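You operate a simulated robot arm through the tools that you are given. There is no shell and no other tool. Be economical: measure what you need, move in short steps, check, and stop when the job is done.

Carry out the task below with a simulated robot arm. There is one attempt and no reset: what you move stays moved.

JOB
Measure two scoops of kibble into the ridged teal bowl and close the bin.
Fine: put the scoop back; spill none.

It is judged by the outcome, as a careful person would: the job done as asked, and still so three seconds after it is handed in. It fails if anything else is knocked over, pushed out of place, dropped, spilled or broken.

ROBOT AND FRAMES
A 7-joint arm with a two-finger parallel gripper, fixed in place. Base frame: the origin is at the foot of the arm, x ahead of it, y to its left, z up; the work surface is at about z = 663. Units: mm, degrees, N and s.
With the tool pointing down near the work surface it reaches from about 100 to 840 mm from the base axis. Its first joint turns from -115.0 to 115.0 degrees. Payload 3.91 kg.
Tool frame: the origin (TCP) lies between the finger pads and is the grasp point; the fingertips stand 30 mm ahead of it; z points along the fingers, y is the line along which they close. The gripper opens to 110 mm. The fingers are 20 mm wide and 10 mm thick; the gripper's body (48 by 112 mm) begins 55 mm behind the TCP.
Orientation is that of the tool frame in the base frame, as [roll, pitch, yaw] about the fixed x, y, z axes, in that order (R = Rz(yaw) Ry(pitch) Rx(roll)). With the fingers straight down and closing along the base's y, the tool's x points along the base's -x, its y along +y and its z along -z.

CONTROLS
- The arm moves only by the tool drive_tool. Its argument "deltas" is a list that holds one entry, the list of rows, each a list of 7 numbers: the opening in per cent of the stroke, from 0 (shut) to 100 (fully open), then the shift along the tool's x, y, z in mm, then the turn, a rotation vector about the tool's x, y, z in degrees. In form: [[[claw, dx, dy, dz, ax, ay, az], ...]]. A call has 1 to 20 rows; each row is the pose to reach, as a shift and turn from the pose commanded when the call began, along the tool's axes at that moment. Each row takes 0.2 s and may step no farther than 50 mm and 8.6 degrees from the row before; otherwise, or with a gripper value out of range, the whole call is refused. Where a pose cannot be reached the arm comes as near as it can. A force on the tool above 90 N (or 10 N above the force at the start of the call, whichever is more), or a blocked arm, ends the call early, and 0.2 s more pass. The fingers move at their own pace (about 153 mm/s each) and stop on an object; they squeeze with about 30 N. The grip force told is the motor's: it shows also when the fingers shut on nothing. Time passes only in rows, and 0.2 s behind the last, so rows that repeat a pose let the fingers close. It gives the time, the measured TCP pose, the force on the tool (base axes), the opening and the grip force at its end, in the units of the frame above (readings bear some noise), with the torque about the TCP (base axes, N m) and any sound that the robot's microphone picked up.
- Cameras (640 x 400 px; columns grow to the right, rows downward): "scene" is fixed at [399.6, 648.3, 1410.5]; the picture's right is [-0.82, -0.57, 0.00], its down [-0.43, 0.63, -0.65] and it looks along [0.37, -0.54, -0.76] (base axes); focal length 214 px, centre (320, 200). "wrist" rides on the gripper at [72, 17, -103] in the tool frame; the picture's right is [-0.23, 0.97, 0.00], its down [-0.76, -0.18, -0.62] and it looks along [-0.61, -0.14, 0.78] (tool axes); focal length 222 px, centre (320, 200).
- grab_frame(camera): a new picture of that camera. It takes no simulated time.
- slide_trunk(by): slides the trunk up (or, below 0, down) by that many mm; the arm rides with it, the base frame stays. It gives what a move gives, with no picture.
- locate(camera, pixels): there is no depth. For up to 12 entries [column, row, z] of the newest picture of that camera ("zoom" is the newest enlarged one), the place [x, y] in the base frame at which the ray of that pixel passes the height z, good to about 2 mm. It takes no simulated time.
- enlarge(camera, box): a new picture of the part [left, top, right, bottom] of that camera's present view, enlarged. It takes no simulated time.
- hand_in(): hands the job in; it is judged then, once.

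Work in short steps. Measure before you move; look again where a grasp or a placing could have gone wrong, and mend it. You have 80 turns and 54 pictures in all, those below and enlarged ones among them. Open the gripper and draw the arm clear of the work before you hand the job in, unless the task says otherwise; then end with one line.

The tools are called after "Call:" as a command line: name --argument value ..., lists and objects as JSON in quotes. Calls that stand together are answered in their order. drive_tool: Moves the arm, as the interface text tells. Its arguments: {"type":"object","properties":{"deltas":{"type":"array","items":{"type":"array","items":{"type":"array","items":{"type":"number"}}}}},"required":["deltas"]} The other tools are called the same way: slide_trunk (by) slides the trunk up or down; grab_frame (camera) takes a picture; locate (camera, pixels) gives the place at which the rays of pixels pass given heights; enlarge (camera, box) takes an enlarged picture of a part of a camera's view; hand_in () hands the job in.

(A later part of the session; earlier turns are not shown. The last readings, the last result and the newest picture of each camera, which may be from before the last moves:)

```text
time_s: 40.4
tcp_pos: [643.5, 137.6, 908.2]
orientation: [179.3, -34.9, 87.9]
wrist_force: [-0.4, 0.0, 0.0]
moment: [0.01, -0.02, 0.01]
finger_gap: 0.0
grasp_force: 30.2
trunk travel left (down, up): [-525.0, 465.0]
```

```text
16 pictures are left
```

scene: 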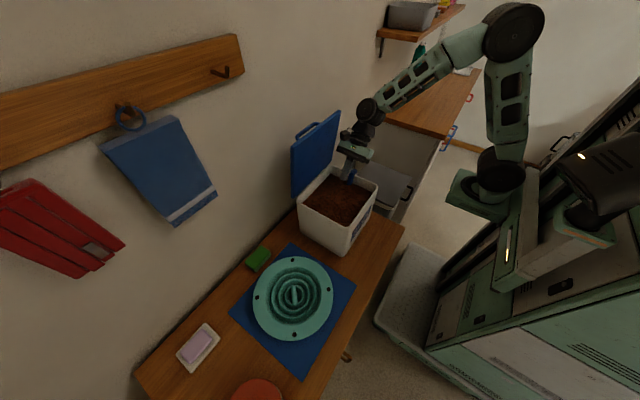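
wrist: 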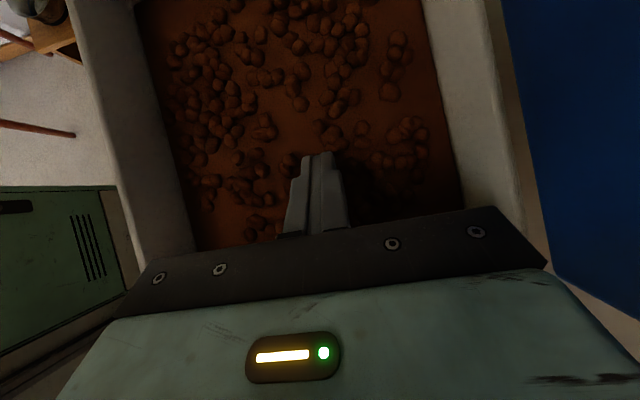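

Force is zero. I enlarge to see how the scoop sits.

Call:
enlarge --camera "scene" --box '[298, 140, 394, 200]'

```text
6.67 times, centred on (346, 170) of scene
```

zoom: 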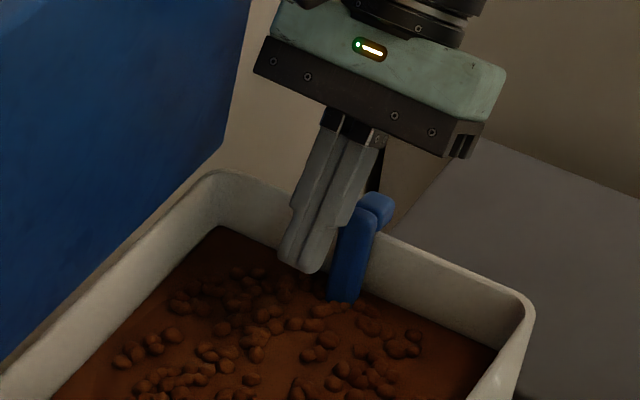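

The scoop stands upright with its handle sticking up near the low-y wall, cup buried. I locate the handle's foot and top.

Call:
locate --camera "zoom" --pixels '[[345, 300, 825], [345, 300, 840], [350, 225, 880], [350, 225, 900], [376, 200, 880], [376, 200, 900], [376, 200, 920], [310, 270, 884]]'

```text
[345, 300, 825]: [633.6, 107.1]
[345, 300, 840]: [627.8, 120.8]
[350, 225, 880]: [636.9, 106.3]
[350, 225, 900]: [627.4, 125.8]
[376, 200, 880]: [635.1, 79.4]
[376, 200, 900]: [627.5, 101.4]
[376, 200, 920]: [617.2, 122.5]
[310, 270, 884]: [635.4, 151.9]
```

The scoop stands upright in the kibble (handle at about (632,116), z 832–892, opening toward +y). I'll regrip it with the fingers lying more nearly along the handle and then dig slowly. First I open, rise and turn the tool to lean 25° the other way, above the handle.

Call:
drive_tool --deltas '[[[0, 10, -4, -10, 0, 0, 0], [10, 24, -8, -20, 0, 0, 0], [20, 35.6, -12, -30, 0, -8, 0], [30, 35.6, -12, -30, 0, -16, 0], [40, 35.6, -12, -30, 0, -24, 0], [45, 35.6, -12, -30, 0, -32, 0], [45, 35.6, -12, -30, 0, -40, 0], [45, 35.6, -12, -30, 0, -48, 0], [45, 28, -12, -20, 0, -55, 0], [45, 20.7, -12, -8.7, 0, -60, 0]]]'

Call:
enlarge --camera "scene" --box '[298, 140, 394, 200]'

Call:
enlarge --camera "wrist" --box '[240, 100, 400, 220]'

```text
time_s: 42.6
tcp_pos: [633.2, 149.9, 928.1]
orientation: [179.3, 25.1, 87.1]
wrist_force: [0.0, -0.3, 0.1]
moment: [0.05, 0.01, -0.03]
finger_gap: 49.3
grasp_force: 0.1
trunk travel left (down, up): [-525.0, 465.0]
```

```text
6.67 times, centred on (346, 170) of scene
```

zoom: 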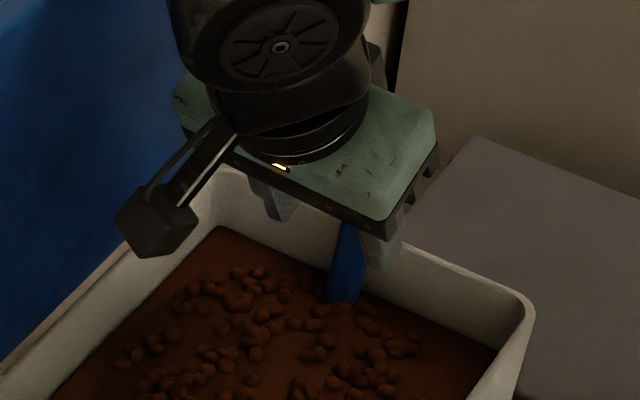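

```text
3.33 times, centred on (320, 160) of wrist
```

zoom: 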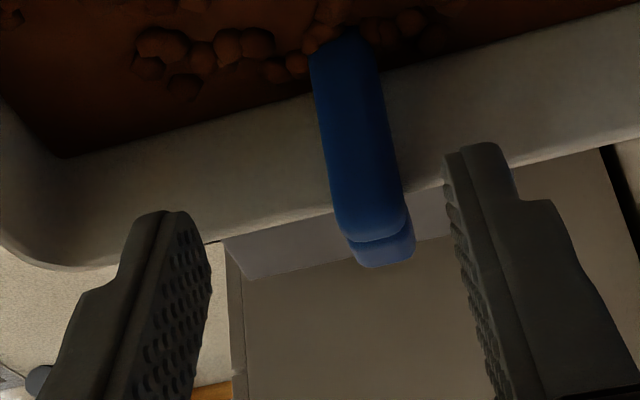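

The handle stands between the fingers; I locate its top and base from this wrist view.

Call:
locate --camera "zoom" --pixels '[[372, 215, 885], [372, 215, 900], [345, 50, 835], [345, 50, 845], [358, 130, 865], [385, 255, 890], [335, 220, 890], [408, 215, 890]]'

```text
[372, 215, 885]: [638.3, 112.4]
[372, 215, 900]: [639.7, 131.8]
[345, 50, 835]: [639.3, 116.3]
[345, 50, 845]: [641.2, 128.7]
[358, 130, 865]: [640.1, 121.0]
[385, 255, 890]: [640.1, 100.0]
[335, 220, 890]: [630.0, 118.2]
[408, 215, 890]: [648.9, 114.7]
```

The handle's centre is x≈639.5, y≈111, vertical, top z≈888. I descend along the tool axis to TCP ≈(639.5,111,855).

Call:
drive_tool --deltas '[[[45, -2, 4, 15, 0, 0, 0], [45, -4.4, 7.8, 30, 0, 0, 0], [45, -4.4, 7.8, 45, 0, 0, 0], [45, -4.4, 7.8, 60, 0, 0, 0], [45, -4.4, 7.8, 70, 0, 0, 0], [45, -4.4, 7.8, 76, 0, 0, 0], [45, -4.4, 7.8, 82, 0, 0, 0]]]'

```text
time_s: 44.2
tcp_pos: [637.9, 110.7, 853.9]
orientation: [179.4, 25.0, 87.1]
wrist_force: [-0.3, -0.5, 0.6]
moment: [0.04, 0.01, 0.0]
finger_gap: 49.4
grasp_force: 0.1
trunk travel left (down, up): [-525.0, 465.0]
```

No contact force. I go 12 mm lower vertically for a firmer hold nearer the cup, then close.

Call:
drive_tool --deltas '[[[45, 2.5, 0, 5.4, 0, 0, 0], [45, 5.1, 0, 10.9, 0, 0, 0], [0, 5.1, 0, 10.9, 0, 0, 0], [0, 5.1, 0, 10.9, 0, 0, 0], [0, 5.1, 0, 10.9, 0, 0, 0]]]'

```text
time_s: 45.4
tcp_pos: [638.1, 110.3, 842.6]
orientation: [179.4, 25.0, 87.1]
wrist_force: [-0.5, 1.0, -1.2]
moment: [0.02, 0.02, 0.01]
finger_gap: 17.9
grasp_force: 30.0
trunk travel left (down, up): [-525.0, 465.0]
```

Firm grip (18 mm). I begin a very slow scooping motion: 15° of pitch with a 15 mm rise, and check forces.

Call:
drive_tool --deltas '[[[0, -0.6, 0, -1.4, 0, 1.5, 0], [0, -1.3, 0, -2.7, 0, 3, 0], [0, -1.9, 0, -4.1, 0, 4.5, 0], [0, -2.5, 0, -5.4, 0, 6, 0], [0, -3.2, 0, -6.8, 0, 7.5, 0], [0, -3.8, 0, -8.2, 0, 9, 0], [0, -4.4, 0, -9.5, 0, 10.5, 0], [0, -5, 0, -10.9, 0, 12, 0], [0, -5.7, 0, -12.2, 0, 13.5, 0], [0, -6.3, 0, -13.6, 0, 15, 0]]]'

Call:
enlarge --camera "wrist" --box '[240, 60, 400, 220]'

```text
time_s: 47.6
tcp_pos: [639.1, 110.4, 857.3]
orientation: [179.5, 9.9, 87.3]
wrist_force: [0.2, 0.1, -0.2]
moment: [0.0, -0.02, 0.0]
finger_gap: 18.1
grasp_force: 30.2
trunk travel left (down, up): [-525.0, 465.0]
```

```text
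2.50 times, centred on (320, 140) of wrist
```

zoom: 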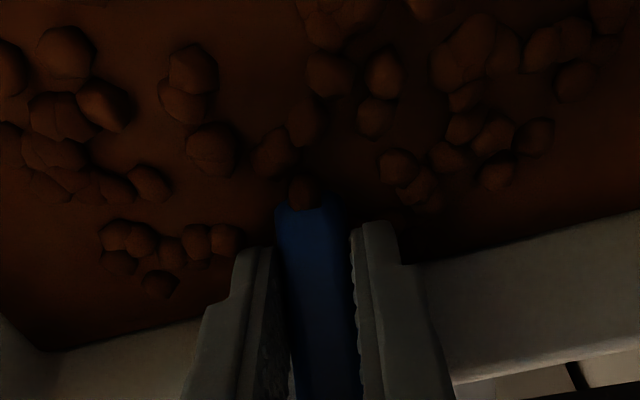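

Static forces are zero, and the handle still sits square between the fingers. I continue slowly: 45° more pitch, with the TCP going to about (130,872).

Call:
drive_tool --deltas '[[[0, 0.85, 0, -0.92, 0, 2.25, 0], [0, 1.7, 0, -1.83, 0, 4.5, 0], [0, 2.6, 0, -2.75, 0, 6.75, 0], [0, 3.4, 0, -3.66, 0, 9, 0], [0, 4.3, 0, -4.6, 0, 11.25, 0], [0, 5.1, 0, -5.5, 0, 13.5, 0], [0, 6, 0, -6.4, 0, 15.75, 0], [0, 6.8, 0, -7.3, 0, 18, 0], [0, 7.7, 0, -8.2, 0, 20.25, 0], [0, 8.55, 0, -9.15, 0, 22.5, 0], [0, 9.4, 0, -10.1, 0, 24.75, 0], [0, 10.3, 0, -11, 0, 27, 0], [0, 11.1, 0, -11.9, 0, 29.25, 0], [0, 12, 0, -12.8, 0, 31.5, 0], [0, 12.8, 0, -13.7, 0, 33.75, 0], [0, 13.7, 0, -14.6, 0, 36, 0], [0, 14.5, 0, -15.6, 0, 38.25, 0], [0, 15.4, 0, -16.5, 0, 40.5, 0], [0, 16.2, 0, -17.4, 0, 42.75, 0], [0, 17.1, 0, -18.3, 0, 45, 0]]]'

Call:
enlarge --camera "wrist" --box '[200, 20, 440, 220]'

```text
time_s: 51.8
tcp_pos: [639.0, 129.6, 872.8]
orientation: [179.3, -35.0, 87.7]
wrist_force: [-2.9, -25.1, 6.1]
moment: [-0.71, 0.1, 0.16]
finger_gap: 18.1
grasp_force: 30.1
trunk travel left (down, up): [-525.0, 465.0]
```

```text
2.00 times, centred on (320, 120) of wrist
```

zoom: 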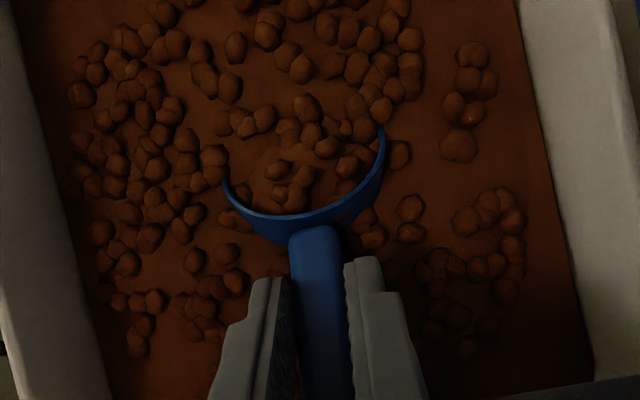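

The cup is under pellets and the near rim shows. I raise slowly by 57 mm while levelling the scoop.

Call:
drive_tool --deltas '[[[0, 2, 0, -2, 0, 2.5, 0], [0, 4.5, 0, -4.5, 0, 5, 0], [0, 7, 0, -7, 0, 7.5, 0], [0, 10, 0, -10, 0, 10, 0], [0, 13, 0, -13, 0, 12.5, 0], [0, 16, 0, -16, 0, 15, 0], [0, 19, 0, -19, 0, 17.5, 0], [0, 22.5, 0, -22.5, 0, 20, 0], [0, 26, 0, -26, 0, 22, 0], [0, 29.5, 0, -29.5, 0, 24, 0], [0, 33, 0, -33, 0, 26, 0], [0, 37, 0, -37, 0, 27, 0], [0, 40.9, 0, -41, 0, 28, 0]]]'

Call:
enlarge --camera "wrist" --box '[220, 0, 420, 125]'

```text
time_s: 54.6
tcp_pos: [639.3, 139.6, 928.4]
orientation: [178.7, -63.1, 88.4]
wrist_force: [0.1, 1.0, -0.4]
moment: [-0.01, 0.02, -0.02]
finger_gap: 18.3
grasp_force: 30.3
trunk travel left (down, up): [-525.0, 465.0]
```

```text
3.20 times, centred on (320, 62) of wrist
```

zoom: 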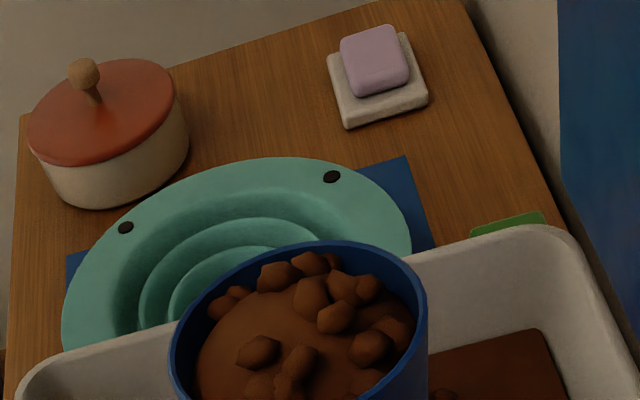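

A full scoop, roughly level. I carry it gently to above the bowl (centre ≈(580,526)), turning the tool 45° clockwise so the wrist stays clear of the bin.

Call:
drive_tool --deltas '[[[0, 3, -2.5, 5.8, -0.8, 0, 0.4], [0, 8.9, -7.5, 17.4, -2.4, 0, 1.2], [0, 17.8, -15, 34.9, -4.8, 0, 2.4], [0, 28.1, -23.8, 55.2, -7.6, 0, 3.9], [0, 38.5, -32.5, 75.5, -10.4, 0, 5.3], [0, 48.8, -41.3, 95.9, -13.2, 0, 6.7], [0, 59.2, -50, 116.2, -16, 0, 8.2], [0, 69.6, -58.8, 136.5, -18.8, 0, 9.6], [0, 79.9, -67.5, 156.9, -21.7, 0, 11], [0, 90.3, -76.3, 177.2, -24.5, 0, 12.4], [0, 100.6, -85, 197.5, -27.3, 0, 13.9], [0, 111, -93.8, 217.9, -30.1, 0, 15.3], [0, 121.4, -102.5, 238.2, -32.9, 0, 16.7], [0, 130.2, -110, 255.6, -35.3, 0, 18], [0, 137.6, -116.3, 270.2, -37.3, 0, 19], [0, 143.6, -121.3, 281.8, -38.9, 0, 19.8], [0, 148, -125, 290.5, -40.1, 0, 20.4]]]'

Call:
grab_frame --camera "scene"

```text
time_s: 57.6
tcp_pos: [644.7, 350.9, 981.4]
orientation: [-167.4, -66.7, 25.2]
wrist_force: [-0.4, -0.2, -0.6]
moment: [-0.05, -0.03, -0.03]
finger_gap: 18.3
grasp_force: 29.6
trunk travel left (down, up): [-525.0, 465.0]
stopped in row 15: the arm was blocked; the commanded pose is now the measured one
```

```text
9 pictures are left
```

scene: 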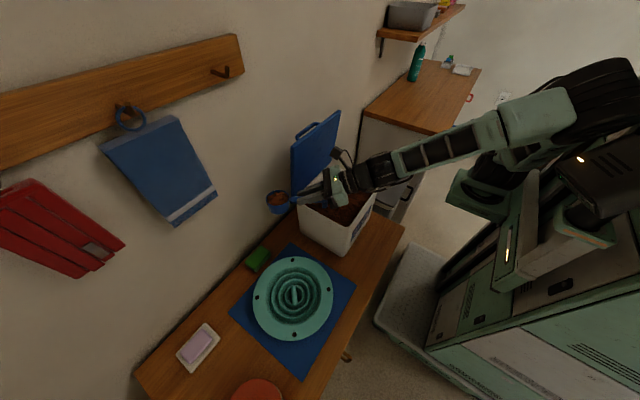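

The arm was blocked at a joint limit with that yaw; the scoop is still level and loaded at scene (280,200). I compute my way back to the tool pointing along +y and go to TCP ≈(585,446,935), cup over the bowl.

Call:
drive_tool --deltas '[[[0, -1.4, -3.2, 0.9, 1.4, -0.1, -0.8], [0, -4.3, -9.7, 2.7, 4.2, -0.4, -2.3], [0, -8.1, -18.3, 5.1, 7.9, -0.7, -4.4], [0, -12.4, -27.9, 7.8, 12.1, -1.1, -6.7], [0, -16.6, -37.6, 10.5, 16.3, -1.5, -9], [0, -20.9, -47.3, 13.2, 20.5, -1.9, -11.3], [0, -25.2, -56.9, 15.8, 24.8, -2.3, -13.6], [0, -29.5, -66.6, 18.5, 29, -2.7, -15.9], [0, -33.7, -76.3, 21.2, 33.2, -3.1, -18.2], [0, -38, -85.9, 23.9, 37.4, -3.4, -20.6], [0, -42.3, -95.6, 26.6, 41.6, -3.8, -22.9], [0, -45.6, -103.1, 28.7, 44.8, -4.1, -24.7], [0, -47.5, -107.4, 29.9, 46.7, -4.3, -25.7]]]'

Call:
grab_frame --camera "wrist"

```text
time_s: 60.4
tcp_pos: [585.0, 446.1, 930.4]
orientation: [179.8, -64.5, 90.2]
wrist_force: [0.1, 0.4, -0.8]
moment: [-0.04, -0.02, -0.06]
finger_gap: 18.2
grasp_force: 30.1
trunk travel left (down, up): [-525.0, 465.0]
```

```text
8 pictures are left
```

wrist: 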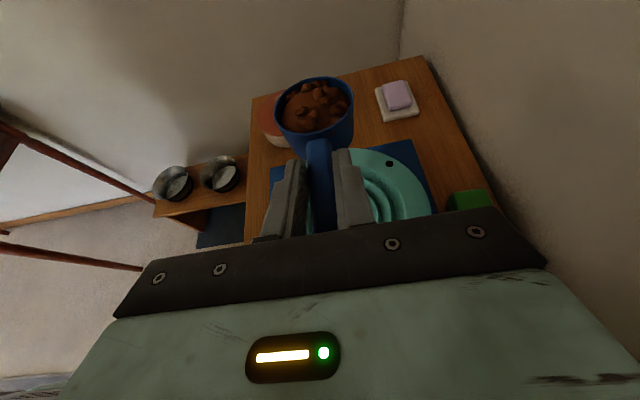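

The scoop is full and level over the bowl. I lower to a pouring height (TCP ≈(625,470,850)).

Call:
drive_tool --deltas '[[[0, -6, 4, 5.5, 0, 0, 0], [0, -18, 12, 16, 0, 0, 0], [0, -32, 21, 29, 0, 0, 0], [0, -46, 30, 41, 0, 0, 0], [0, -57, 37, 51, 0, 0, 0], [0, -62.3, 40, 55.6, 0, 0, 0]]]'

Call:
enlarge --camera "scene" --box '[220, 170, 412, 290]'

```text
time_s: 61.8
tcp_pos: [625.3, 469.8, 851.5]
orientation: [179.7, -64.6, 90.0]
wrist_force: [0.3, -0.6, 0.1]
moment: [-0.01, -0.02, 0.0]
finger_gap: 18.2
grasp_force: 30.2
trunk travel left (down, up): [-525.0, 465.0]
```

```text
3.33 times, centred on (316, 230) of scene
```

zoom: 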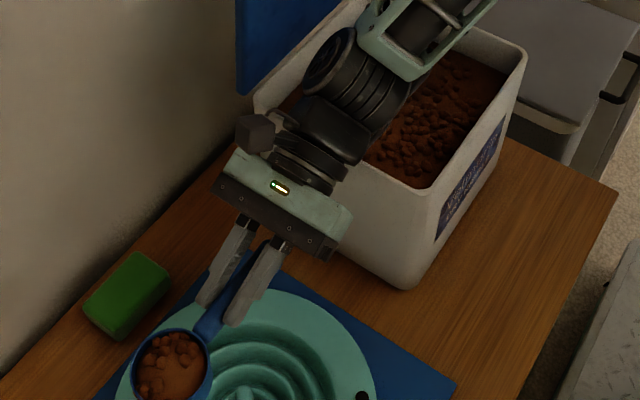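

All clear; I roll the scoop over the bowl, moving so the opening stays above the bowl's middle.

Call:
drive_tool --deltas '[[[0, 0, 2, 0, 0, 0, -8.5], [0, 0, 4, 0, 0, 0, -17], [0, 0, 6, 0, 0, 0, -25.5], [0, 0, 8, 0, 0, 0, -34], [0, 0, 11, 0, 0, 0, -42.5], [0, 0, 13, 0, 0, 0, -51], [0, 0, 15, 0, 0, 0, -59.5], [0, 0.3, 15, 0.6, 0, 0, -68], [0, 0.6, 15, 1.2, 0, 0, -76.5], [0, 0.9, 15, 1.8, 0, 0, -85], [0, 2, 13, 4.5, 0, 0, -93.5], [0, 3.5, 10, 7.2, 0, 0, -102], [0, 4.8, 7, 10, 0, 0, -110.5], [0, 6, 4, 12.8, 0, 0, -119], [0, 7.2, 0.5, 15.5, 0, 0, -127.5], [0, 8.5, -3, 18, 0, 0, -136], [0, 9.5, -9, 20.5, 0, 0, -144.5], [0, 10.6, -15, 22.6, 0, 0, -153], [0, 11.6, -22, 25, 0, 0, -161.5], [0, 12.7, -28, 27, 0, 0, -170]]]'

Call:
enlarge --camera "scene" --box '[200, 220, 392, 340]'

```text
time_s: 66.0
tcp_pos: [596.8, 499.1, 851.2]
orientation: [160.2, 62.9, -112.1]
wrist_force: [-0.2, 0.4, -1.1]
moment: [-0.04, 0.02, -0.01]
finger_gap: 18.1
grasp_force: 30.0
trunk travel left (down, up): [-525.0, 465.0]
```

```text
3.33 times, centred on (296, 280) of scene
```

zoom: 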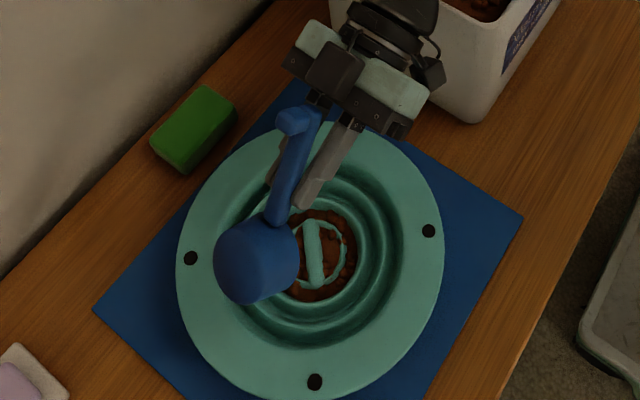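

The kibble lies in the middle of the bowl with none visible outside. I wiggle the scoop to release the last bits.

Call:
drive_tool --deltas '[[[0, 0, 0, 0, 0, 0, -6], [0, 0, 0, 0, 0, 0, -10], [0, 0, 0, 0, 0, 0, -2], [0, 0, 0, 0, 0, 0, -10], [0, 0, 0, 0, 0, 0, -2], [0, 0, 0, 0, 0, 0, -10], [0, 0, 0, 0, 0, 0, -10], [0, 0, 0, 0, 0, 0, -10]]]'

Call:
drive_tool --deltas '[[[0, 0, 0, 0, 0, 0, 8], [0, 0, 0, 0, 0, 0, 16], [0, 0, 0, 0, 0, 0, 24], [0, 0, 0, 0, 0, 0, 32], [0, 0, 0, 0, 0, 0, 40], [0, 0, 0, 0, 0, 0, 48.5], [0, 0, 0, 0, 0, 0, 57], [0, 0, 0, 0, 0, 0, 65.5], [0, 0, 0, 0, 0, 0, 74], [0, 0, 0, 0, 0, 0, 82.5], [0, 0, 0, 0, 0, 0, 91], [0, 0, 0, 0, 0, 0, 99.5], [0, 0, 0, 0, 0, 0, 108], [0, 0, 0, 0, 0, 0, 116.5], [0, 0, 0, 0, 0, 0, 125], [0, 0, 0, 0, 0, 0, 133.5], [0, 0, 0, 0, 0, 0, 142], [0, 0, 0, 0, 0, 0, 150.5], [0, 0, 0, 0, 0, 0, 159], [0, 0, 0, 0, 0, 0, 167.5]]]'

```text
time_s: 67.8
tcp_pos: [597.7, 500.7, 850.8]
orientation: [-179.8, 64.5, -89.8]
wrist_force: [0.7, -0.4, -0.3]
moment: [-0.01, -0.01, -0.03]
finger_gap: 18.0
grasp_force: 30.3
trunk travel left (down, up): [-525.0, 465.0]
```

```text
time_s: 72.0
tcp_pos: [596.5, 500.6, 852.0]
orientation: [155.6, -61.9, 117.1]
wrist_force: [-1.0, -0.2, -0.5]
moment: [-0.01, 0.01, -0.01]
finger_gap: 18.2
grasp_force: 29.9
trunk travel left (down, up): [-525.0, 465.0]
```

I finish the roll back to level.

Call:
drive_tool --deltas '[[[0, 0, 0, 0, 0, 0, 6.5], [0, 0, 0, 0, 0, 0, 12.5]]]'

```text
time_s: 72.6
tcp_pos: [597.6, 499.3, 850.7]
orientation: [-179.8, -64.6, 89.7]
wrist_force: [0.6, -0.6, -1.8]
moment: [0.01, 0.0, 0.02]
finger_gap: 18.1
grasp_force: 29.8
trunk travel left (down, up): [-525.0, 465.0]
```

Now I rise and go back over the bin, pitching the cup down at the end (to TCP ≈(640,90,945), 60° down).

Call:
drive_tool --deltas '[[[0, 35, 0, -16, 0, 0, 0], [0, 70, 0, -33, 0, 0, 0], [0, 86, 0, -40.5, 0, 0, 0], [0, 68, 4.5, -78, 0, 0, 0], [0, 50, 9, -116, 0, 0, 0], [0, 33, 13, -153, 0, 0, 0], [0, 16, 17, -190, 0, 0, 0], [0, -2, 22, -226, 0, 0, 0], [0, -19, 26, -263, 0, 0, 0], [0, -36, 30, -300, 0, 0, 0], [0, -54, 34, -337, 0, -8, 0], [0, -71, 39, -374, 0, -16, 0], [0, -88, 43, -410, 0, -24, 0], [0, -88, 43, -410, 0, -32, 0], [0, -88, 43, -410, 0, -40, 0], [0, -88, 43, -410, 0, -48, 0], [0, -88, 43, -410, 0, -56, 0], [0, -88, 43, -410, 0, -60, 0]]]'

```text
time_s: 76.4
tcp_pos: [639.3, 91.9, 948.0]
orientation: [180.0, -4.5, 89.9]
wrist_force: [0.2, -0.3, 0.2]
moment: [-0.01, 0.0, 0.03]
finger_gap: 18.3
grasp_force: 30.1
trunk travel left (down, up): [-525.0, 465.0]
```

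I now enter the kibble slowly, edge first (about 22 mm/s).

Call:
drive_tool --deltas '[[[0, 0.7, 0, 4.4, 0, 0, 0], [0, 1.3, 0, 8.7, 0, 0, 0], [0, 2, 0, 13.1, 0, 0, 0], [0, 2.6, 0, 17.5, 0, 0, 0], [0, 3.3, 0, 21.8, 0, 0, 0], [0, 4, 0, 26.2, 0, 0, 0], [0, 4.6, 0, 30.6, 0, 0, 0], [0, 5.3, 0, 34.9, 0, 0, 0], [0, 5.9, 0, 39.3, 0, 0, 0], [0, 6.6, 0, 43.7, 0, 0, 0], [0, 7.3, 0, 48, 0, 0, 0], [0, 7.9, 0, 52.4, 0, 0, 0], [0, 8.6, 0, 56.7, 0, 0, 0], [0, 9.2, 0, 61.1, 0, 0, 0], [0, 9.9, 0, 65.5, 0, 0, 0], [0, 10.6, 0, 69.8, 0, 0, 0], [0, 11.2, 0, 74.2, 0, 0, 0], [0, 11.9, 0, 78.6, 0, 0, 0], [0, 12.5, 0, 82.9, 0, 0, 0], [0, 13.2, 0, 87.3, 0, 0, 0]]]'

```text
time_s: 80.6
tcp_pos: [640.2, 111.3, 860.5]
orientation: [180.0, -4.7, 90.0]
wrist_force: [-0.7, 0.1, -0.1]
moment: [0.0, -0.02, 0.0]
finger_gap: 17.9
grasp_force: 29.6
trunk travel left (down, up): [-525.0, 465.0]
```

No resistance, grip intact. I sweep: 30° pitch-up with 18 mm forward, slowly.

Call:
drive_tool --deltas '[[[0, 1.2, 0, -0.6, 0, 1.9, 0], [0, 2.4, 0, -1.2, 0, 3.8, 0], [0, 3.5, 0, -1.8, 0, 5.6, 0], [0, 4.7, 0, -2.4, 0, 7.5, 0], [0, 5.9, 0, -3, 0, 9.4, 0], [0, 7.1, 0, -3.6, 0, 11.3, 0], [0, 8.2, 0, -4.2, 0, 13.1, 0], [0, 9.4, 0, -4.8, 0, 15, 0], [0, 10.6, 0, -5.4, 0, 16.9, 0], [0, 11.8, 0, -6, 0, 18.8, 0], [0, 12.9, 0, -6.6, 0, 20.6, 0], [0, 14.1, 0, -7.2, 0, 22.5, 0], [0, 15.3, 0, -7.8, 0, 24.4, 0], [0, 16.5, 0, -8.4, 0, 26.3, 0], [0, 17.6, 0, -9, 0, 28.1, 0], [0, 18.8, 0, -9.6, 0, 30, 0]]]'

```text
time_s: 84.0
tcp_pos: [640.6, 130.2, 871.7]
orientation: [179.9, -34.7, 90.0]
wrist_force: [0.5, 0.0, -1.1]
moment: [-0.03, 0.02, 0.01]
finger_gap: 18.4
grasp_force: 29.9
trunk travel left (down, up): [-525.0, 465.0]
```

Same place as on the first scoop. I raise and level with the same slow profile and look at the fill.

Call:
drive_tool --deltas '[[[0, 2, 0, -2, 0, 2.5, 0], [0, 4.5, 0, -4.5, 0, 5, 0], [0, 7, 0, -7, 0, 7.5, 0], [0, 10, 0, -10, 0, 10, 0], [0, 13, 0, -13, 0, 12.5, 0], [0, 16, 0, -16, 0, 15, 0], [0, 19, 0, -19, 0, 17.5, 0], [0, 22.5, 0, -22.5, 0, 20, 0], [0, 26, 0, -26, 0, 22, 0], [0, 29.5, 0, -29.5, 0, 24, 0], [0, 33, 0, -33, 0, 26, 0], [0, 37, 0, -37, 0, 28, 0], [0, 40.9, 0, -41, 0, 29.9, 0]]]'

Call:
enlarge --camera "wrist" --box '[220, 0, 420, 125]'

```text
time_s: 86.8
tcp_pos: [639.3, 139.8, 928.6]
orientation: [180.0, -64.5, 90.0]
wrist_force: [0.0, -0.3, -0.5]
moment: [-0.01, 0.0, 0.0]
finger_gap: 18.1
grasp_force: 30.5
trunk travel left (down, up): [-525.0, 465.0]
```

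```text
3.20 times, centred on (320, 62) of wrist
```

zoom: 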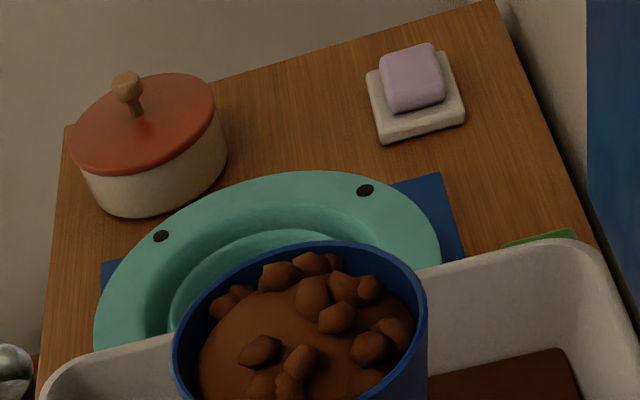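

The second scoop is equally full. I carry it straight to the bowl at this height, then lower to TCP (625,470,851).

Call:
drive_tool --deltas '[[[0, 4, 0, 8, 0, 0, 0], [0, 12, -1, 25, 0, 0, 0], [0, 22, -2, 46, 0, 0, 0], [0, 33, -3, 69, 0, 0, 0], [0, 45, -4, 94, 0, 0, 0], [0, 57, -6, 120, 0, 0, 0], [0, 69, -7, 145, 0, 0, 0], [0, 81, -8, 170, 0, 0, 0], [0, 93, -9, 195, 0, 0, 0], [0, 105, -10, 220, 0, 0, 0], [0, 117, -11, 245, 0, 0, 0], [0, 128, -12, 268, 0, 0, 0], [0, 136, -13, 286, 0, 0, 0], [0, 140, -14, 296, 0, 0, 0], [0, 132, -14, 303, 0, 0, 0], [0, 116, -14, 310, 0, 0, 0], [0, 99, -14, 318, 0, 0, 0], [0, 84, -14, 326, 0, 0, 0], [0, 75, -14, 330, 0, 0, 0], [0, 71.6, -14, 331.5, 0, 0, 0]]]'

```text
time_s: 91.0
tcp_pos: [627.7, 470.0, 850.0]
orientation: [179.8, -64.5, 90.2]
wrist_force: [-1.0, -0.2, -1.5]
moment: [-0.01, 0.01, 0.0]
finger_gap: 18.2
grasp_force: 30.1
trunk travel left (down, up): [-525.0, 465.0]
```

The pose matches the first pour. I repeat the same roll.

Call:
drive_tool --deltas '[[[0, 0, 2, 0, 0, 0, -8.5], [0, 0, 4, 0, 0, 0, -17], [0, 0, 6, 0, 0, 0, -25.5], [0, 0, 8, 0, 0, 0, -34], [0, 0, 11, 0, 0, 0, -42.5], [0, 0, 13, 0, 0, 0, -51], [0, 0, 15, 0, 0, 0, -59.5], [0, 0.3, 15, 0.6, 0, 0, -68], [0, 0.6, 15, 1.2, 0, 0, -76.5], [0, 0.9, 15, 1.8, 0, 0, -85], [0, 2, 13, 4.5, 0, 0, -93.5], [0, 3.5, 10, 7.2, 0, 0, -102], [0, 4.8, 7, 10, 0, 0, -110.5], [0, 6, 4, 12.8, 0, 0, -119], [0, 7.2, 0.5, 15.5, 0, 0, -127.5], [0, 8.5, -3, 18, 0, 0, -136], [0, 9.5, -9, 20.5, 0, 0, -144.5], [0, 10.6, -15, 22.6, 0, 0, -153], [0, 11.6, -22, 25, 0, 0, -161.5], [0, 12.7, -28, 27, 0, 0, -170]]]'

Call:
drive_tool --deltas '[[[0, 0, 0, 0, 0, 0, -6], [0, 0, 0, 0, 0, 0, -10], [0, 0, 0, 0, 0, 0, -2], [0, 0, 0, 0, 0, 0, -10], [0, 0, 0, 0, 0, 0, -2], [0, 0, 0, 0, 0, 0, -10], [0, 0, 0, 0, 0, 0, -10], [0, 0, 0, 0, 0, 0, -10]]]'

Call:
drive_tool --deltas '[[[0, 0, 0, 0, 0, 0, 8], [0, 0, 0, 0, 0, 0, 16], [0, 0, 0, 0, 0, 0, 24], [0, 0, 0, 0, 0, 0, 32], [0, 0, 0, 0, 0, 0, 40], [0, 0, 0, 0, 0, 0, 48.5], [0, 0, 0, 0, 0, 0, 57], [0, 0, 0, 0, 0, 0, 65.5], [0, 0, 0, 0, 0, 0, 74], [0, 0, 0, 0, 0, 0, 82.5], [0, 0, 0, 0, 0, 0, 91], [0, 0, 0, 0, 0, 0, 99.5], [0, 0, 0, 0, 0, 0, 108], [0, 0, 0, 0, 0, 0, 116.5], [0, 0, 0, 0, 0, 0, 125], [0, 0, 0, 0, 0, 0, 133.5], [0, 0, 0, 0, 0, 0, 142], [0, 0, 0, 0, 0, 0, 150.5], [0, 0, 0, 0, 0, 0, 159], [0, 0, 0, 0, 0, 0, 167.5]]]'

Call:
drive_tool --deltas '[[[0, 0, 0, 0, 0, 0, 6.5], [0, 0, 0, 0, 0, 0, 12.5]]]'

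```text
time_s: 95.2
tcp_pos: [596.6, 500.8, 852.2]
orientation: [160.3, 62.9, -112.0]
wrist_force: [0.7, -1.1, -0.4]
moment: [0.02, 0.02, 0.0]
finger_gap: 17.9
grasp_force: 29.6
trunk travel left (down, up): [-525.0, 465.0]
```

```text
time_s: 97.0
tcp_pos: [598.2, 498.7, 851.9]
orientation: [-179.8, 64.5, -89.9]
wrist_force: [-0.2, 0.2, -0.5]
moment: [-0.06, -0.01, 0.0]
finger_gap: 18.3
grasp_force: 30.3
trunk travel left (down, up): [-525.0, 465.0]
```

```text
time_s: 101.2
tcp_pos: [598.4, 499.8, 853.1]
orientation: [155.7, -61.8, 117.2]
wrist_force: [-0.7, -0.3, -0.7]
moment: [-0.04, -0.01, -0.01]
finger_gap: 18.2
grasp_force: 29.8
trunk travel left (down, up): [-525.0, 465.0]
```

```text
time_s: 101.8
tcp_pos: [599.5, 500.7, 851.7]
orientation: [-179.9, -64.5, 89.7]
wrist_force: [-0.8, -0.1, -0.5]
moment: [0.0, 0.02, 0.02]
finger_gap: 18.2
grasp_force: 29.7
trunk travel left (down, up): [-525.0, 465.0]
```

The scoop is level again. I rise and carry it back above its place (TCP ≈(464,206,942)).

Call:
drive_tool --deltas '[[[0, 30, 0, -14, 0, 0, 0], [0, 65, 0, -31, 0, 0, 0], [0, 81.3, 0, -38.7, 0, 0, 0], [0, 69, -13, -65, 0, 0, 0], [0, 53, -30, -98, 0, 0, 0], [0, 37, -47, -132, 0, 0, 0], [0, 21, -64, -165, 0, 0, 0], [0, 5, -81, -199, 0, 0, 0], [0, -11, -98, -232, 0, 0, 0], [0, -27, -115, -265, 0, 0, 0], [0, -39, -128, -291, 0, 0, 0], [0, -45, -135, -304, 0, 0, 0]]]'

Call:
slide_trunk --by -220

Call:
enlarge --camera "scene" --box '[230, 190, 422, 310]'

```text
time_s: 104.4
tcp_pos: [462.7, 206.9, 941.0]
orientation: [179.8, -64.5, 90.1]
wrist_force: [0.4, 0.2, -0.3]
moment: [-0.01, -0.03, 0.02]
finger_gap: 18.4
grasp_force: 30.3
trunk travel left (down, up): [-525.0, 465.0]
```

```text
time_s: 106.7
tcp_pos: [462.8, 207.6, 722.9]
orientation: [179.8, -64.5, 90.0]
wrist_force: [0.0, 0.4, -0.2]
moment: [-0.02, 0.01, 0.03]
finger_gap: 18.5
grasp_force: 30.1
trunk travel left (down, up): [-305.0, 685.0]
```

```text
3.33 times, centred on (326, 250) of scene
```

zoom: 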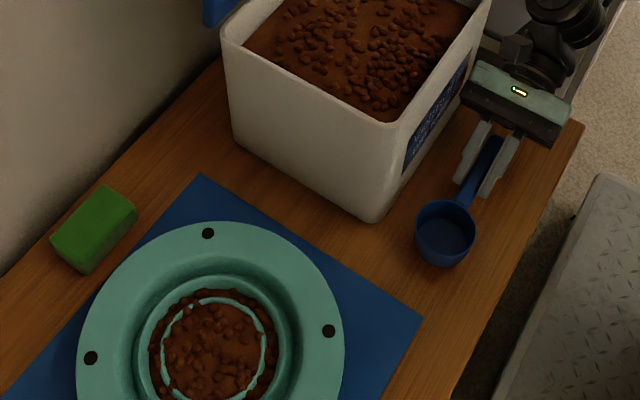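

The bowl holds both portions, nothing spilled. I lower the scoop toward the table, reading the force (to TCP z≈693).

Call:
drive_tool --deltas '[[[0, -6, 1, 3, 0, 0, 0], [0, -12, 1, 6, 0, 0, 0], [0, -18, 1, 8.5, 0, 0, 0], [0, -23, 1, 11, 0, 0, 0], [0, -26.5, 1, 12.6, 0, 0, 0]]]'

```text
time_s: 107.9
tcp_pos: [464.7, 206.9, 692.4]
orientation: [179.4, -64.6, 90.4]
wrist_force: [1.1, 1.2, 27.8]
moment: [-0.1, 0.04, 0.25]
finger_gap: 18.6
grasp_force: 29.8
trunk travel left (down, up): [-305.0, 685.0]
```

Contact with 28 N, balanced between cup and foot. I ease up 1 mm and open.

Call:
drive_tool --deltas '[[[0, 1.2, 0, -0.6, 0, 0, 0], [8, 1.2, 0, -0.6, 0, 0, 0], [20, 1.2, 0, -0.6, 0, 0, 0], [30, 1.2, 0, -0.6, 0, 0, 0], [40, 1.2, 0, -0.6, 0, 0, 0]]]'

Call:
enlarge --camera "wrist" --box '[220, 20, 420, 240]'

```text
time_s: 109.1
tcp_pos: [465.3, 206.2, 693.5]
orientation: [180.0, -64.5, 90.0]
wrist_force: [0.3, 0.1, 0.5]
moment: [-0.02, -0.01, -0.01]
finger_gap: 43.8
grasp_force: 0.0
trunk travel left (down, up): [-305.0, 685.0]
```

```text
1.82 times, centred on (320, 130) of wrist
```

zoom: 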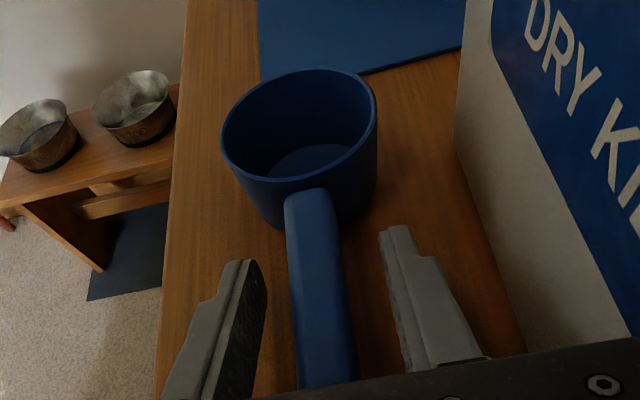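

The scoop sits on the table at its old place. I draw back along the tool axis, then straighten the tool while rising.

Call:
drive_tool --deltas '[[[40, 0, 0, -15, 0, 0, 0], [40, 0, 0, -40, 0, 0, 0], [40, 0, 0, -70, 0, 0, 0], [40, 0, 0, -100, 0, 0, 0], [40, 30, 0, -115, 0, 0, 0], [40, 60, 0, -130, 0, 0, 0]]]'

Call:
slide_trunk --by 300

Call:
drive_tool --deltas '[[[40, 0, 0, 0, 0, -8, 0], [40, 0, 0, 0, 0, -16, 0], [40, 0, 0, 0, 0, -24, 0], [30, 0, 0, 0, 0, -32, 0], [20, 0, 0, 0, 0, -40, 0], [20, 0, 0, 0, 0, -48, 0], [20, 0, 0, 0, 0, -56, 0], [20, 0, 0, 0, 0, -64.5, 0]]]'

```text
time_s: 110.5
tcp_pos: [465.6, 116.0, 804.3]
orientation: [179.7, -64.6, 90.0]
wrist_force: [-0.6, -0.3, -0.1]
moment: [-0.03, -0.01, -0.03]
finger_gap: 44.0
grasp_force: 0.1
out of reach, approached as far as the arm can: row 2, 3, 4
trunk travel left (down, up): [-305.0, 685.0]
```

```text
time_s: 113.5
tcp_pos: [464.9, 116.9, 1103.9]
orientation: [180.0, -64.4, 90.2]
wrist_force: [0.7, 0.4, 0.3]
moment: [-0.02, -0.01, 0.02]
finger_gap: 43.8
grasp_force: 0.0
trunk travel left (down, up): [-605.0, 385.0]
```

```text
time_s: 115.3
tcp_pos: [464.1, 115.1, 1103.5]
orientation: [179.9, 0.2, 89.9]
wrist_force: [0.0, 0.0, 0.2]
moment: [0.0, 0.01, -0.02]
finger_gap: 21.8
grasp_force: 0.0
trunk travel left (down, up): [-605.0, 385.0]
```

Rows were briefly at the reach limit; I will check the scoop in the next picture. Now I move over the lid's handle at (763,192,1135) and check.

Call:
drive_tool --deltas '[[[20, 10, 0, -20, 0, 0, 0], [20, 25, 40, -32, 0, 0, 0], [20, 40, 80, -32, 0, 0, 0], [20, 50, 120, -32, 0, 0, 0], [20, 60, 160, -32, 0, 0, 0], [20, 70, 200, -32, 0, 0, 0], [20, 77, 240, -32, 0, 0, 0], [20, 77, 275, -32, 0, 0, 0], [20, 77, 299, -32, 0, 0, 0]]]'

Call:
enlarge --camera "scene" --box '[230, 75, 422, 275]'

```text
time_s: 117.3
tcp_pos: [610.7, 135.0, 1149.6]
orientation: [179.9, -0.1, 90.0]
wrist_force: [0.2, -0.3, -0.8]
moment: [-0.01, 0.01, 0.03]
finger_gap: 22.0
grasp_force: 0.1
out of reach, approached as far as the arm can: row 5, 6, 7, 8, 9
trunk travel left (down, up): [-605.0, 385.0]
```

```text
2.00 times, centred on (326, 175) of scene
```

zoom: 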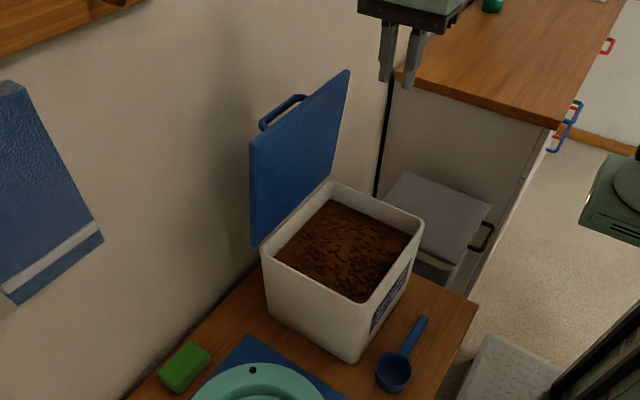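

The scoop lies well in place. This yaw cannot reach farther, so I turn the tool back by 180° to the orientation used when opening, retreating a little in x meanwhile.

Call:
drive_tool --deltas '[[[20, 5, -10, 0, 0, 0, -8.5], [20, 10, -20, 0, 0, 0, -17], [20, 15, -30, 0, 0, 0, -25.5], [20, 20, -40, 0, 0, 0, -34], [20, 25, -50, 0, 0, 0, -42.5], [20, 30, -60, 0, 0, 0, -51], [20, 35, -70, 0, 0, 0, -59.5], [20, 40, -80, 0, 0, 0, -68], [20, 45, -90, 0, 0, 0, -76.5], [20, 50, -100, 0, 0, 0, -85], [20, 57, -100, 0, 0, 0, -93.5], [20, 57, -100, 0, 0, 0, -102], [20, 57, -100, 0, 0, 0, -110.5], [20, 57, -100, 0, 0, 0, -119], [20, 57, -100, 0, 0, 0, -127.5], [20, 57, -100, 0, 0, 0, -136], [20, 57, -100, 0, 0, 0, -144.5], [20, 57, -100, 0, 0, 0, -153], [20, 57, -100, 0, 0, 0, -161.5], [20, 57, -100, 0, 0, 0, -170]]]'

Call:
drive_tool --deltas '[[[20, 0, 0, 0, 0, 0, -5], [20, 0, 0, 0, 0, 0, -10]]]'

```text
time_s: 121.5
tcp_pos: [514.0, 194.0, 1147.4]
orientation: [-179.9, 0.0, -99.9]
wrist_force: [-0.4, 0.3, 0.3]
moment: [0.02, -0.01, 0.02]
finger_gap: 22.0
grasp_force: 0.0
trunk travel left (down, up): [-605.0, 385.0]
```

```text
time_s: 122.1
tcp_pos: [513.8, 193.9, 1148.1]
orientation: [-179.9, 0.0, -89.9]
wrist_force: [0.0, 0.7, 0.1]
moment: [-0.01, 0.02, 0.02]
finger_gap: 22.0
grasp_force: 0.0
trunk travel left (down, up): [-605.0, 385.0]
```

Orientation restored. I move above the handle to (763,192,1133) with the earlier 3° lean.

Call:
drive_tool --deltas '[[[20, 1, -45, 5, 0, 0, 0], [20, 2, -90, 10, -1, 0, 0], [20, 2, -135, 15, -2, 0, 0], [20, 2, -180, 15, -3, 0, 0], [20, 2, -220, 15, -3, 0, 0], [20, 2, -249.5, 15, -3, 0, 0]]]'

```text
time_s: 123.5
tcp_pos: [599.2, 137.5, 1146.5]
orientation: [177.1, 0.1, -90.2]
wrist_force: [-0.6, -0.4, -0.6]
moment: [-0.01, -0.02, 0.02]
finger_gap: 21.9
grasp_force: 0.1
out of reach, approached as far as the arm can: row 2, 3, 4, 5, 6
trunk travel left (down, up): [-605.0, 385.0]
```

The arm's present posture limits its reach at this relative height; I raise the trunk 200 mm so that the arm works lower relative to its shoulder.

Call:
slide_trunk --by 200

Call:
drive_tool --deltas '[[[20, -10, 15, 30, 0, 0, 0], [20, -20, 30, 60, 0, 0, 0], [20, -30, 30, 100, 0, 0, 0], [20, -40, 30, 140, 0, 0, 0], [20, -55, 30, 175, 0, 0, 0], [20, -55, 30, 200, 0, 0, 0]]]'

```text
time_s: 125.7
tcp_pos: [599.5, 138.0, 1346.2]
orientation: [177.1, 0.1, -90.1]
wrist_force: [-0.6, -0.5, -1.1]
moment: [0.01, 0.04, -0.02]
finger_gap: 21.9
grasp_force: 0.0
trunk travel left (down, up): [-805.0, 185.0]
```

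```text
time_s: 127.1
tcp_pos: [531.2, 144.3, 1187.3]
orientation: [177.2, 0.1, -89.9]
wrist_force: [-0.2, 0.0, -0.7]
moment: [0.04, 0.0, 0.02]
finger_gap: 22.0
grasp_force: 0.1
out of reach, approached as far as the arm can: row 3, 4, 5, 6
trunk travel left (down, up): [-805.0, 185.0]
```

The posture seems wound against a joint limit. I unwind by returning toward the starting pose: turn +90° about the tool axis while going to about (480,330,1190), in clear air.

Call:
drive_tool --deltas '[[[20, -5, 15, 0, 0, 0, 0], [20, -10, 30, 0, 1, 0, 0], [20, -15, 51, 0, 3, 0, 0]]]'

Call:
drive_tool --deltas '[[[20, -16, 0, 0, 0, 0, 8.2], [20, -32, 0, 0, 0, 0, 16.4], [20, -48, 0, 0, 0, 0, 24.6], [20, -64, 0, 0, 0, 0, 32.8], [20, -80, 0, 0, 0, 0, 41], [20, -96, 0, 0, 0, 0, 49.2], [20, -112, 0, 0, 0, 0, 57.4], [20, -128, 0, 0, 0, 0, 65.6], [20, -144, 0, 0, 0, 0, 73.8], [20, -160, 0, 0, 0, 0, 82], [20, -175, 0, 0, 0, 0, 90]]]'

Call:
grab_frame --camera "scene"

```text
time_s: 127.9
tcp_pos: [482.4, 159.9, 1190.5]
orientation: [-179.8, 0.1, -90.0]
wrist_force: [-0.8, 0.3, -0.4]
moment: [0.01, 0.01, 0.01]
finger_gap: 22.0
grasp_force: 0.1
trunk travel left (down, up): [-805.0, 185.0]
```

```text
time_s: 130.3
tcp_pos: [442.0, 264.6, 1233.2]
orientation: [179.8, 0.3, 179.8]
wrist_force: [0.1, -0.5, 1.0]
moment: [-0.01, 0.01, -0.04]
finger_gap: 21.9
grasp_force: 0.0
out of reach, approached as far as the arm can: row 4, 5, 6, 7, 8, 9, 10, 11
trunk travel left (down, up): [-805.0, 185.0]
```

```text
1 pictures are left
```

scene: 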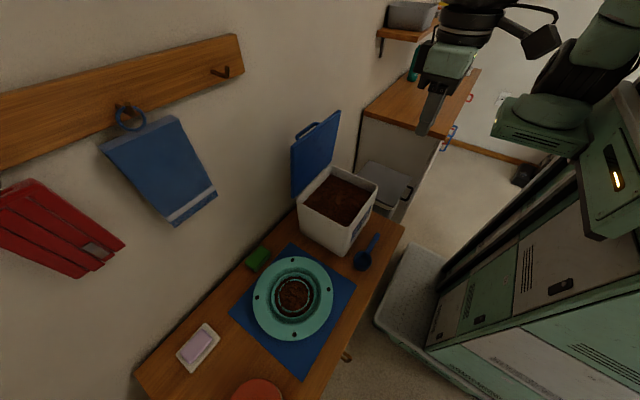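

Everything on the table looks right; only the lid remains. I probe which motion frees the arm: outward and up, then tilted outward.

Call:
drive_tool --deltas '[[[20, -30, 20, -30, 0, 0, 0], [20, -60, 40, -60, 0, 0, 0], [20, -90, 80, -60, 0, 0, 0], [20, -100, 120, -60, 0, 0, 0]]]'

Call:
drive_tool --deltas '[[[20, 0, 0, 15, 0, 0, 0], [20, 0, 0, 40, 0, 0, 0], [20, 0, 0, 70, 0, 0, 0]]]'

Call:
drive_tool --deltas '[[[20, 0, 0, 0, 0, -8, 0], [20, 0, 0, 0, 0, -16, 0], [20, 0, 0, 0, 0, -24, 0], [20, -40, 0, 0, 0, -24, 0], [20, -80, 0, 0, 0, -24, 0]]]'

```text
time_s: 131.3
tcp_pos: [477.8, 277.5, 1318.9]
orientation: [179.9, 0.2, 179.9]
wrist_force: [-0.2, -0.6, -0.3]
moment: [0.0, 0.01, 0.01]
finger_gap: 22.0
grasp_force: 0.0
out of reach, approached as far as the arm can: row 1, 2, 3, 4
trunk travel left (down, up): [-805.0, 185.0]
```

```text
time_s: 132.1
tcp_pos: [467.3, 262.7, 1256.1]
orientation: [179.9, 0.2, 179.9]
wrist_force: [0.5, 0.5, 0.7]
moment: [-0.01, -0.02, 0.01]
finger_gap: 22.1
grasp_force: 0.1
out of reach, approached as far as the arm can: row 1, 2, 3
trunk travel left (down, up): [-805.0, 185.0]
```

```text
time_s: 133.3
tcp_pos: [545.3, 256.4, 1257.4]
orientation: [179.8, 24.2, 180.0]
wrist_force: [-0.9, 0.4, 0.4]
moment: [-0.01, -0.03, -0.05]
finger_gap: 21.9
grasp_force: 0.0
out of reach, approached as far as the arm can: row 5
trunk travel left (down, up): [-805.0, 185.0]
```

Tilting outward frees the arm, so the wrist bend is the limit: the elbow has sunk low. I tilt the tool inward near the base to force the elbow up, then test an outward move upright.

Call:
drive_tool --deltas '[[[20, 30, 0, 0, 0, 8, 0], [20, 60, 0, 0, 0, 16, 0], [20, 90, 0, 0, 0, 24, 0], [20, 120, 0, 0, 0, 32, 0], [20, 140, 0, 0, 0, 40, 0], [20, 140, 0, 0, 0, 48, 0], [20, 140, 0, 0, 0, 56, 0], [20, 140, 0, 0, 0, 64, 0], [20, 140, 0, 0, 0, 72, 0], [20, 140, 0, 0, 0, 80, 0]]]'

Call:
drive_tool --deltas '[[[20, 0, 0, 0, 0, -8, 0], [20, 0, 0, 0, 0, -16, 0], [20, 0, 0, 0, 0, -24, 0], [20, 0, 0, 0, 0, -32, 0], [20, 0, 0, 0, 0, -40, 0], [20, 0, 0, 0, 0, -48, 0], [20, 0, 0, 0, 0, -56, 0]]]'

Call:
drive_tool --deltas '[[[20, -40, 10, 0, 0, 0, 0], [20, -80, 20, 0, 0, 0, 0], [20, -120, 40, 0, 0, 0, 0], [20, -160, 60, 0, 0, 0, 0]]]'

```text
time_s: 135.5
tcp_pos: [342.5, 182.3, 1275.5]
orientation: [179.8, -54.3, -179.9]
wrist_force: [-0.2, -0.9, 0.7]
moment: [0.01, -0.01, -0.03]
finger_gap: 21.9
grasp_force: 0.0
out of reach, approached as far as the arm can: row 2, 3, 4, 5, 6, 7, 8, 9, 10
trunk travel left (down, up): [-805.0, 185.0]
```

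```text
time_s: 137.1
tcp_pos: [344.1, 181.7, 1274.0]
orientation: [179.9, 0.1, -180.0]
wrist_force: [-0.3, 0.2, 0.1]
moment: [-0.04, -0.02, -0.01]
finger_gap: 22.0
grasp_force: 0.1
trunk travel left (down, up): [-805.0, 185.0]
```

```text
time_s: 138.1
tcp_pos: [501.4, 240.3, 1275.5]
orientation: [180.0, 0.3, 179.9]
wrist_force: [0.5, -0.7, -0.2]
moment: [-0.02, 0.01, -0.01]
finger_gap: 21.9
grasp_force: 0.0
trunk travel left (down, up): [-805.0, 185.0]
```

That helped: upright and unlimited at (501,240). I keep going outward to test, then lower a bit.

Call:
drive_tool --deltas '[[[20, -40, -10, 20, 0, 0, 0], [20, -80, -20, 40, 0, 0, 0], [20, -120, -30, 60, 0, 0, 0], [20, -150, -40, 80, 0, 0, 0]]]'

```text
time_s: 139.1
tcp_pos: [654.2, 202.2, 1194.1]
orientation: [179.9, 0.1, -179.9]
wrist_force: [-0.2, -0.9, 0.7]
moment: [0.03, 0.01, 0.01]
finger_gap: 22.0
grasp_force: 0.1
trunk travel left (down, up): [-805.0, 185.0]
```

Free again at (654,202,1194). I turn -90° and move above the handle to (763,192,1135).

Call:
drive_tool --deltas '[[[20, 0, 0, 0, 0, 0, -8.2], [20, 0, 0, 0, 0, 0, -16.4], [20, 0, 0, 0, 0, 0, -24.6], [20, 0, 0, 0, 0, 0, -32.8], [20, 0, 0, 0, 0, 0, -41], [20, 0, 0, 0, 0, 0, -49.2], [20, 0, 0, 0, 0, 0, -57.4], [20, 0, 0, 0, 0, 0, -65.6], [20, 0, 0, 0, 0, 0, -73.8], [20, 0, 0, 0, 0, 0, -82], [20, 0, 0, 0, 0, 0, -90]]]'

Call:
drive_tool --deltas '[[[20, 3, -30, 0, -1, 0, 0], [20, 6, -60, 10, -2, 0, 0], [20, 10, -90, 30, -3, 0, 0], [20, 10, -109, 59, -3, 0, 0]]]'

```text
time_s: 141.5
tcp_pos: [654.3, 201.3, 1195.3]
orientation: [-179.9, -0.1, -90.0]
wrist_force: [0.0, 0.5, 0.8]
moment: [-0.02, 0.0, 0.02]
finger_gap: 22.1
grasp_force: 0.2
trunk travel left (down, up): [-805.0, 185.0]
```

```text
time_s: 142.5
tcp_pos: [764.4, 190.6, 1137.4]
orientation: [177.1, 0.0, -90.1]
wrist_force: [-1.2, -0.1, 0.1]
moment: [0.0, -0.05, 0.01]
finger_gap: 22.1
grasp_force: 0.0
trunk travel left (down, up): [-805.0, 185.0]
```

In place. I descend onto the bar along the same line used for withdrawal, then close.

Call:
drive_tool --deltas '[[[20, -1.5, -0.5, 15, 0, 0, 0], [20, -1.5, -1, 30, 0, 0, 0], [20, -1.5, -1.5, 45, 0, 0, 0], [20, -1.5, -2, 55, 0, 0, 0], [20, -1.5, -2.3, 65, 0, 0, 0], [20, -1.5, -2.5, 72.5, 0, 0, 0]]]'

Call:
drive_tool --deltas '[[[0, 0, 0, 0, 0, 0, 0], [0, 0, 0, 0, 0, 0, 0], [0, 0, 0, 0, 0, 0, 0]]]'

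```text
time_s: 143.9
tcp_pos: [762.1, 193.9, 1064.1]
orientation: [177.1, 0.0, -90.1]
wrist_force: [-0.2, 0.2, 1.2]
moment: [0.01, 0.01, -0.01]
finger_gap: 21.7
grasp_force: 0.0
trunk travel left (down, up): [-805.0, 185.0]
```

```text
time_s: 144.7
tcp_pos: [761.3, 192.4, 1063.5]
orientation: [177.1, 0.1, -90.0]
wrist_force: [-0.9, 0.3, -2.5]
moment: [-0.05, 0.04, -0.68]
finger_gap: 11.7
grasp_force: 44.9
trunk travel left (down, up): [-805.0, 185.0]
```

Bar gripped again (11.7 mm). I bring the lid down along the reverse arc to 30° first.

Call:
drive_tool --deltas '[[[0, 0, 9.4, -0.3, -1, 0, 0], [0, 0, 25.5, 1.2, -3, 0, 0], [0, 0, 42.1, 4.1, -5, 0, 0], [0, 0, 58, 8.7, -7, 0, 0], [0, 0, 73.7, 14.6, -9, 0, 0], [0, 0, 88.8, 21.9, -10.5, 0, 0], [0, 0, 103.3, 30.2, -12, 0, 0], [0, 0, 117, 40, -12, 0, 0], [0, 0, 130.2, 50.8, -12, 0, 0], [0, 0, 142.2, 63, -12, 0, 0], [0, 0, 153.2, 75.9, -12, 0, 0]]]'

```text
time_s: 147.1
tcp_pos: [601.7, 190.7, 996.9]
orientation: [165.0, 0.0, -90.0]
wrist_force: [-17.3, -6.5, 13.6]
moment: [0.07, 0.01, -0.16]
finger_gap: 11.4
grasp_force: 45.0
trunk travel left (down, up): [-805.0, 185.0]
```

All smooth. I continue down to closed.

Call:
drive_tool --deltas '[[[0, 0, 7.1, 15.6, 2.5, 0, 0], [0, 0, 13, 31.9, 5, 0, 0], [0, 0, 16.6, 48.5, 7.5, 0, 0], [0, 0, 20.3, 65.4, 10, 0, 0], [0, 0, 21.2, 74, 11, 0, 0], [0, 0, 21.6, 82.4, 12, 0, 0], [0, 0, 21.6, 91, 13.5, 0, 0], [0, 0, 21.5, 96, 14.5, 0, 0], [0, 0, 21.5, 99.6, 15, 0, 0]]]'

```text
time_s: 149.1
tcp_pos: [559.0, 193.3, 907.9]
orientation: [-179.7, 0.2, -90.2]
wrist_force: [-15.8, -15.5, 40.7]
moment: [-0.08, 0.01, 0.0]
finger_gap: 12.2
grasp_force: 44.3
trunk travel left (down, up): [-805.0, 185.0]
```

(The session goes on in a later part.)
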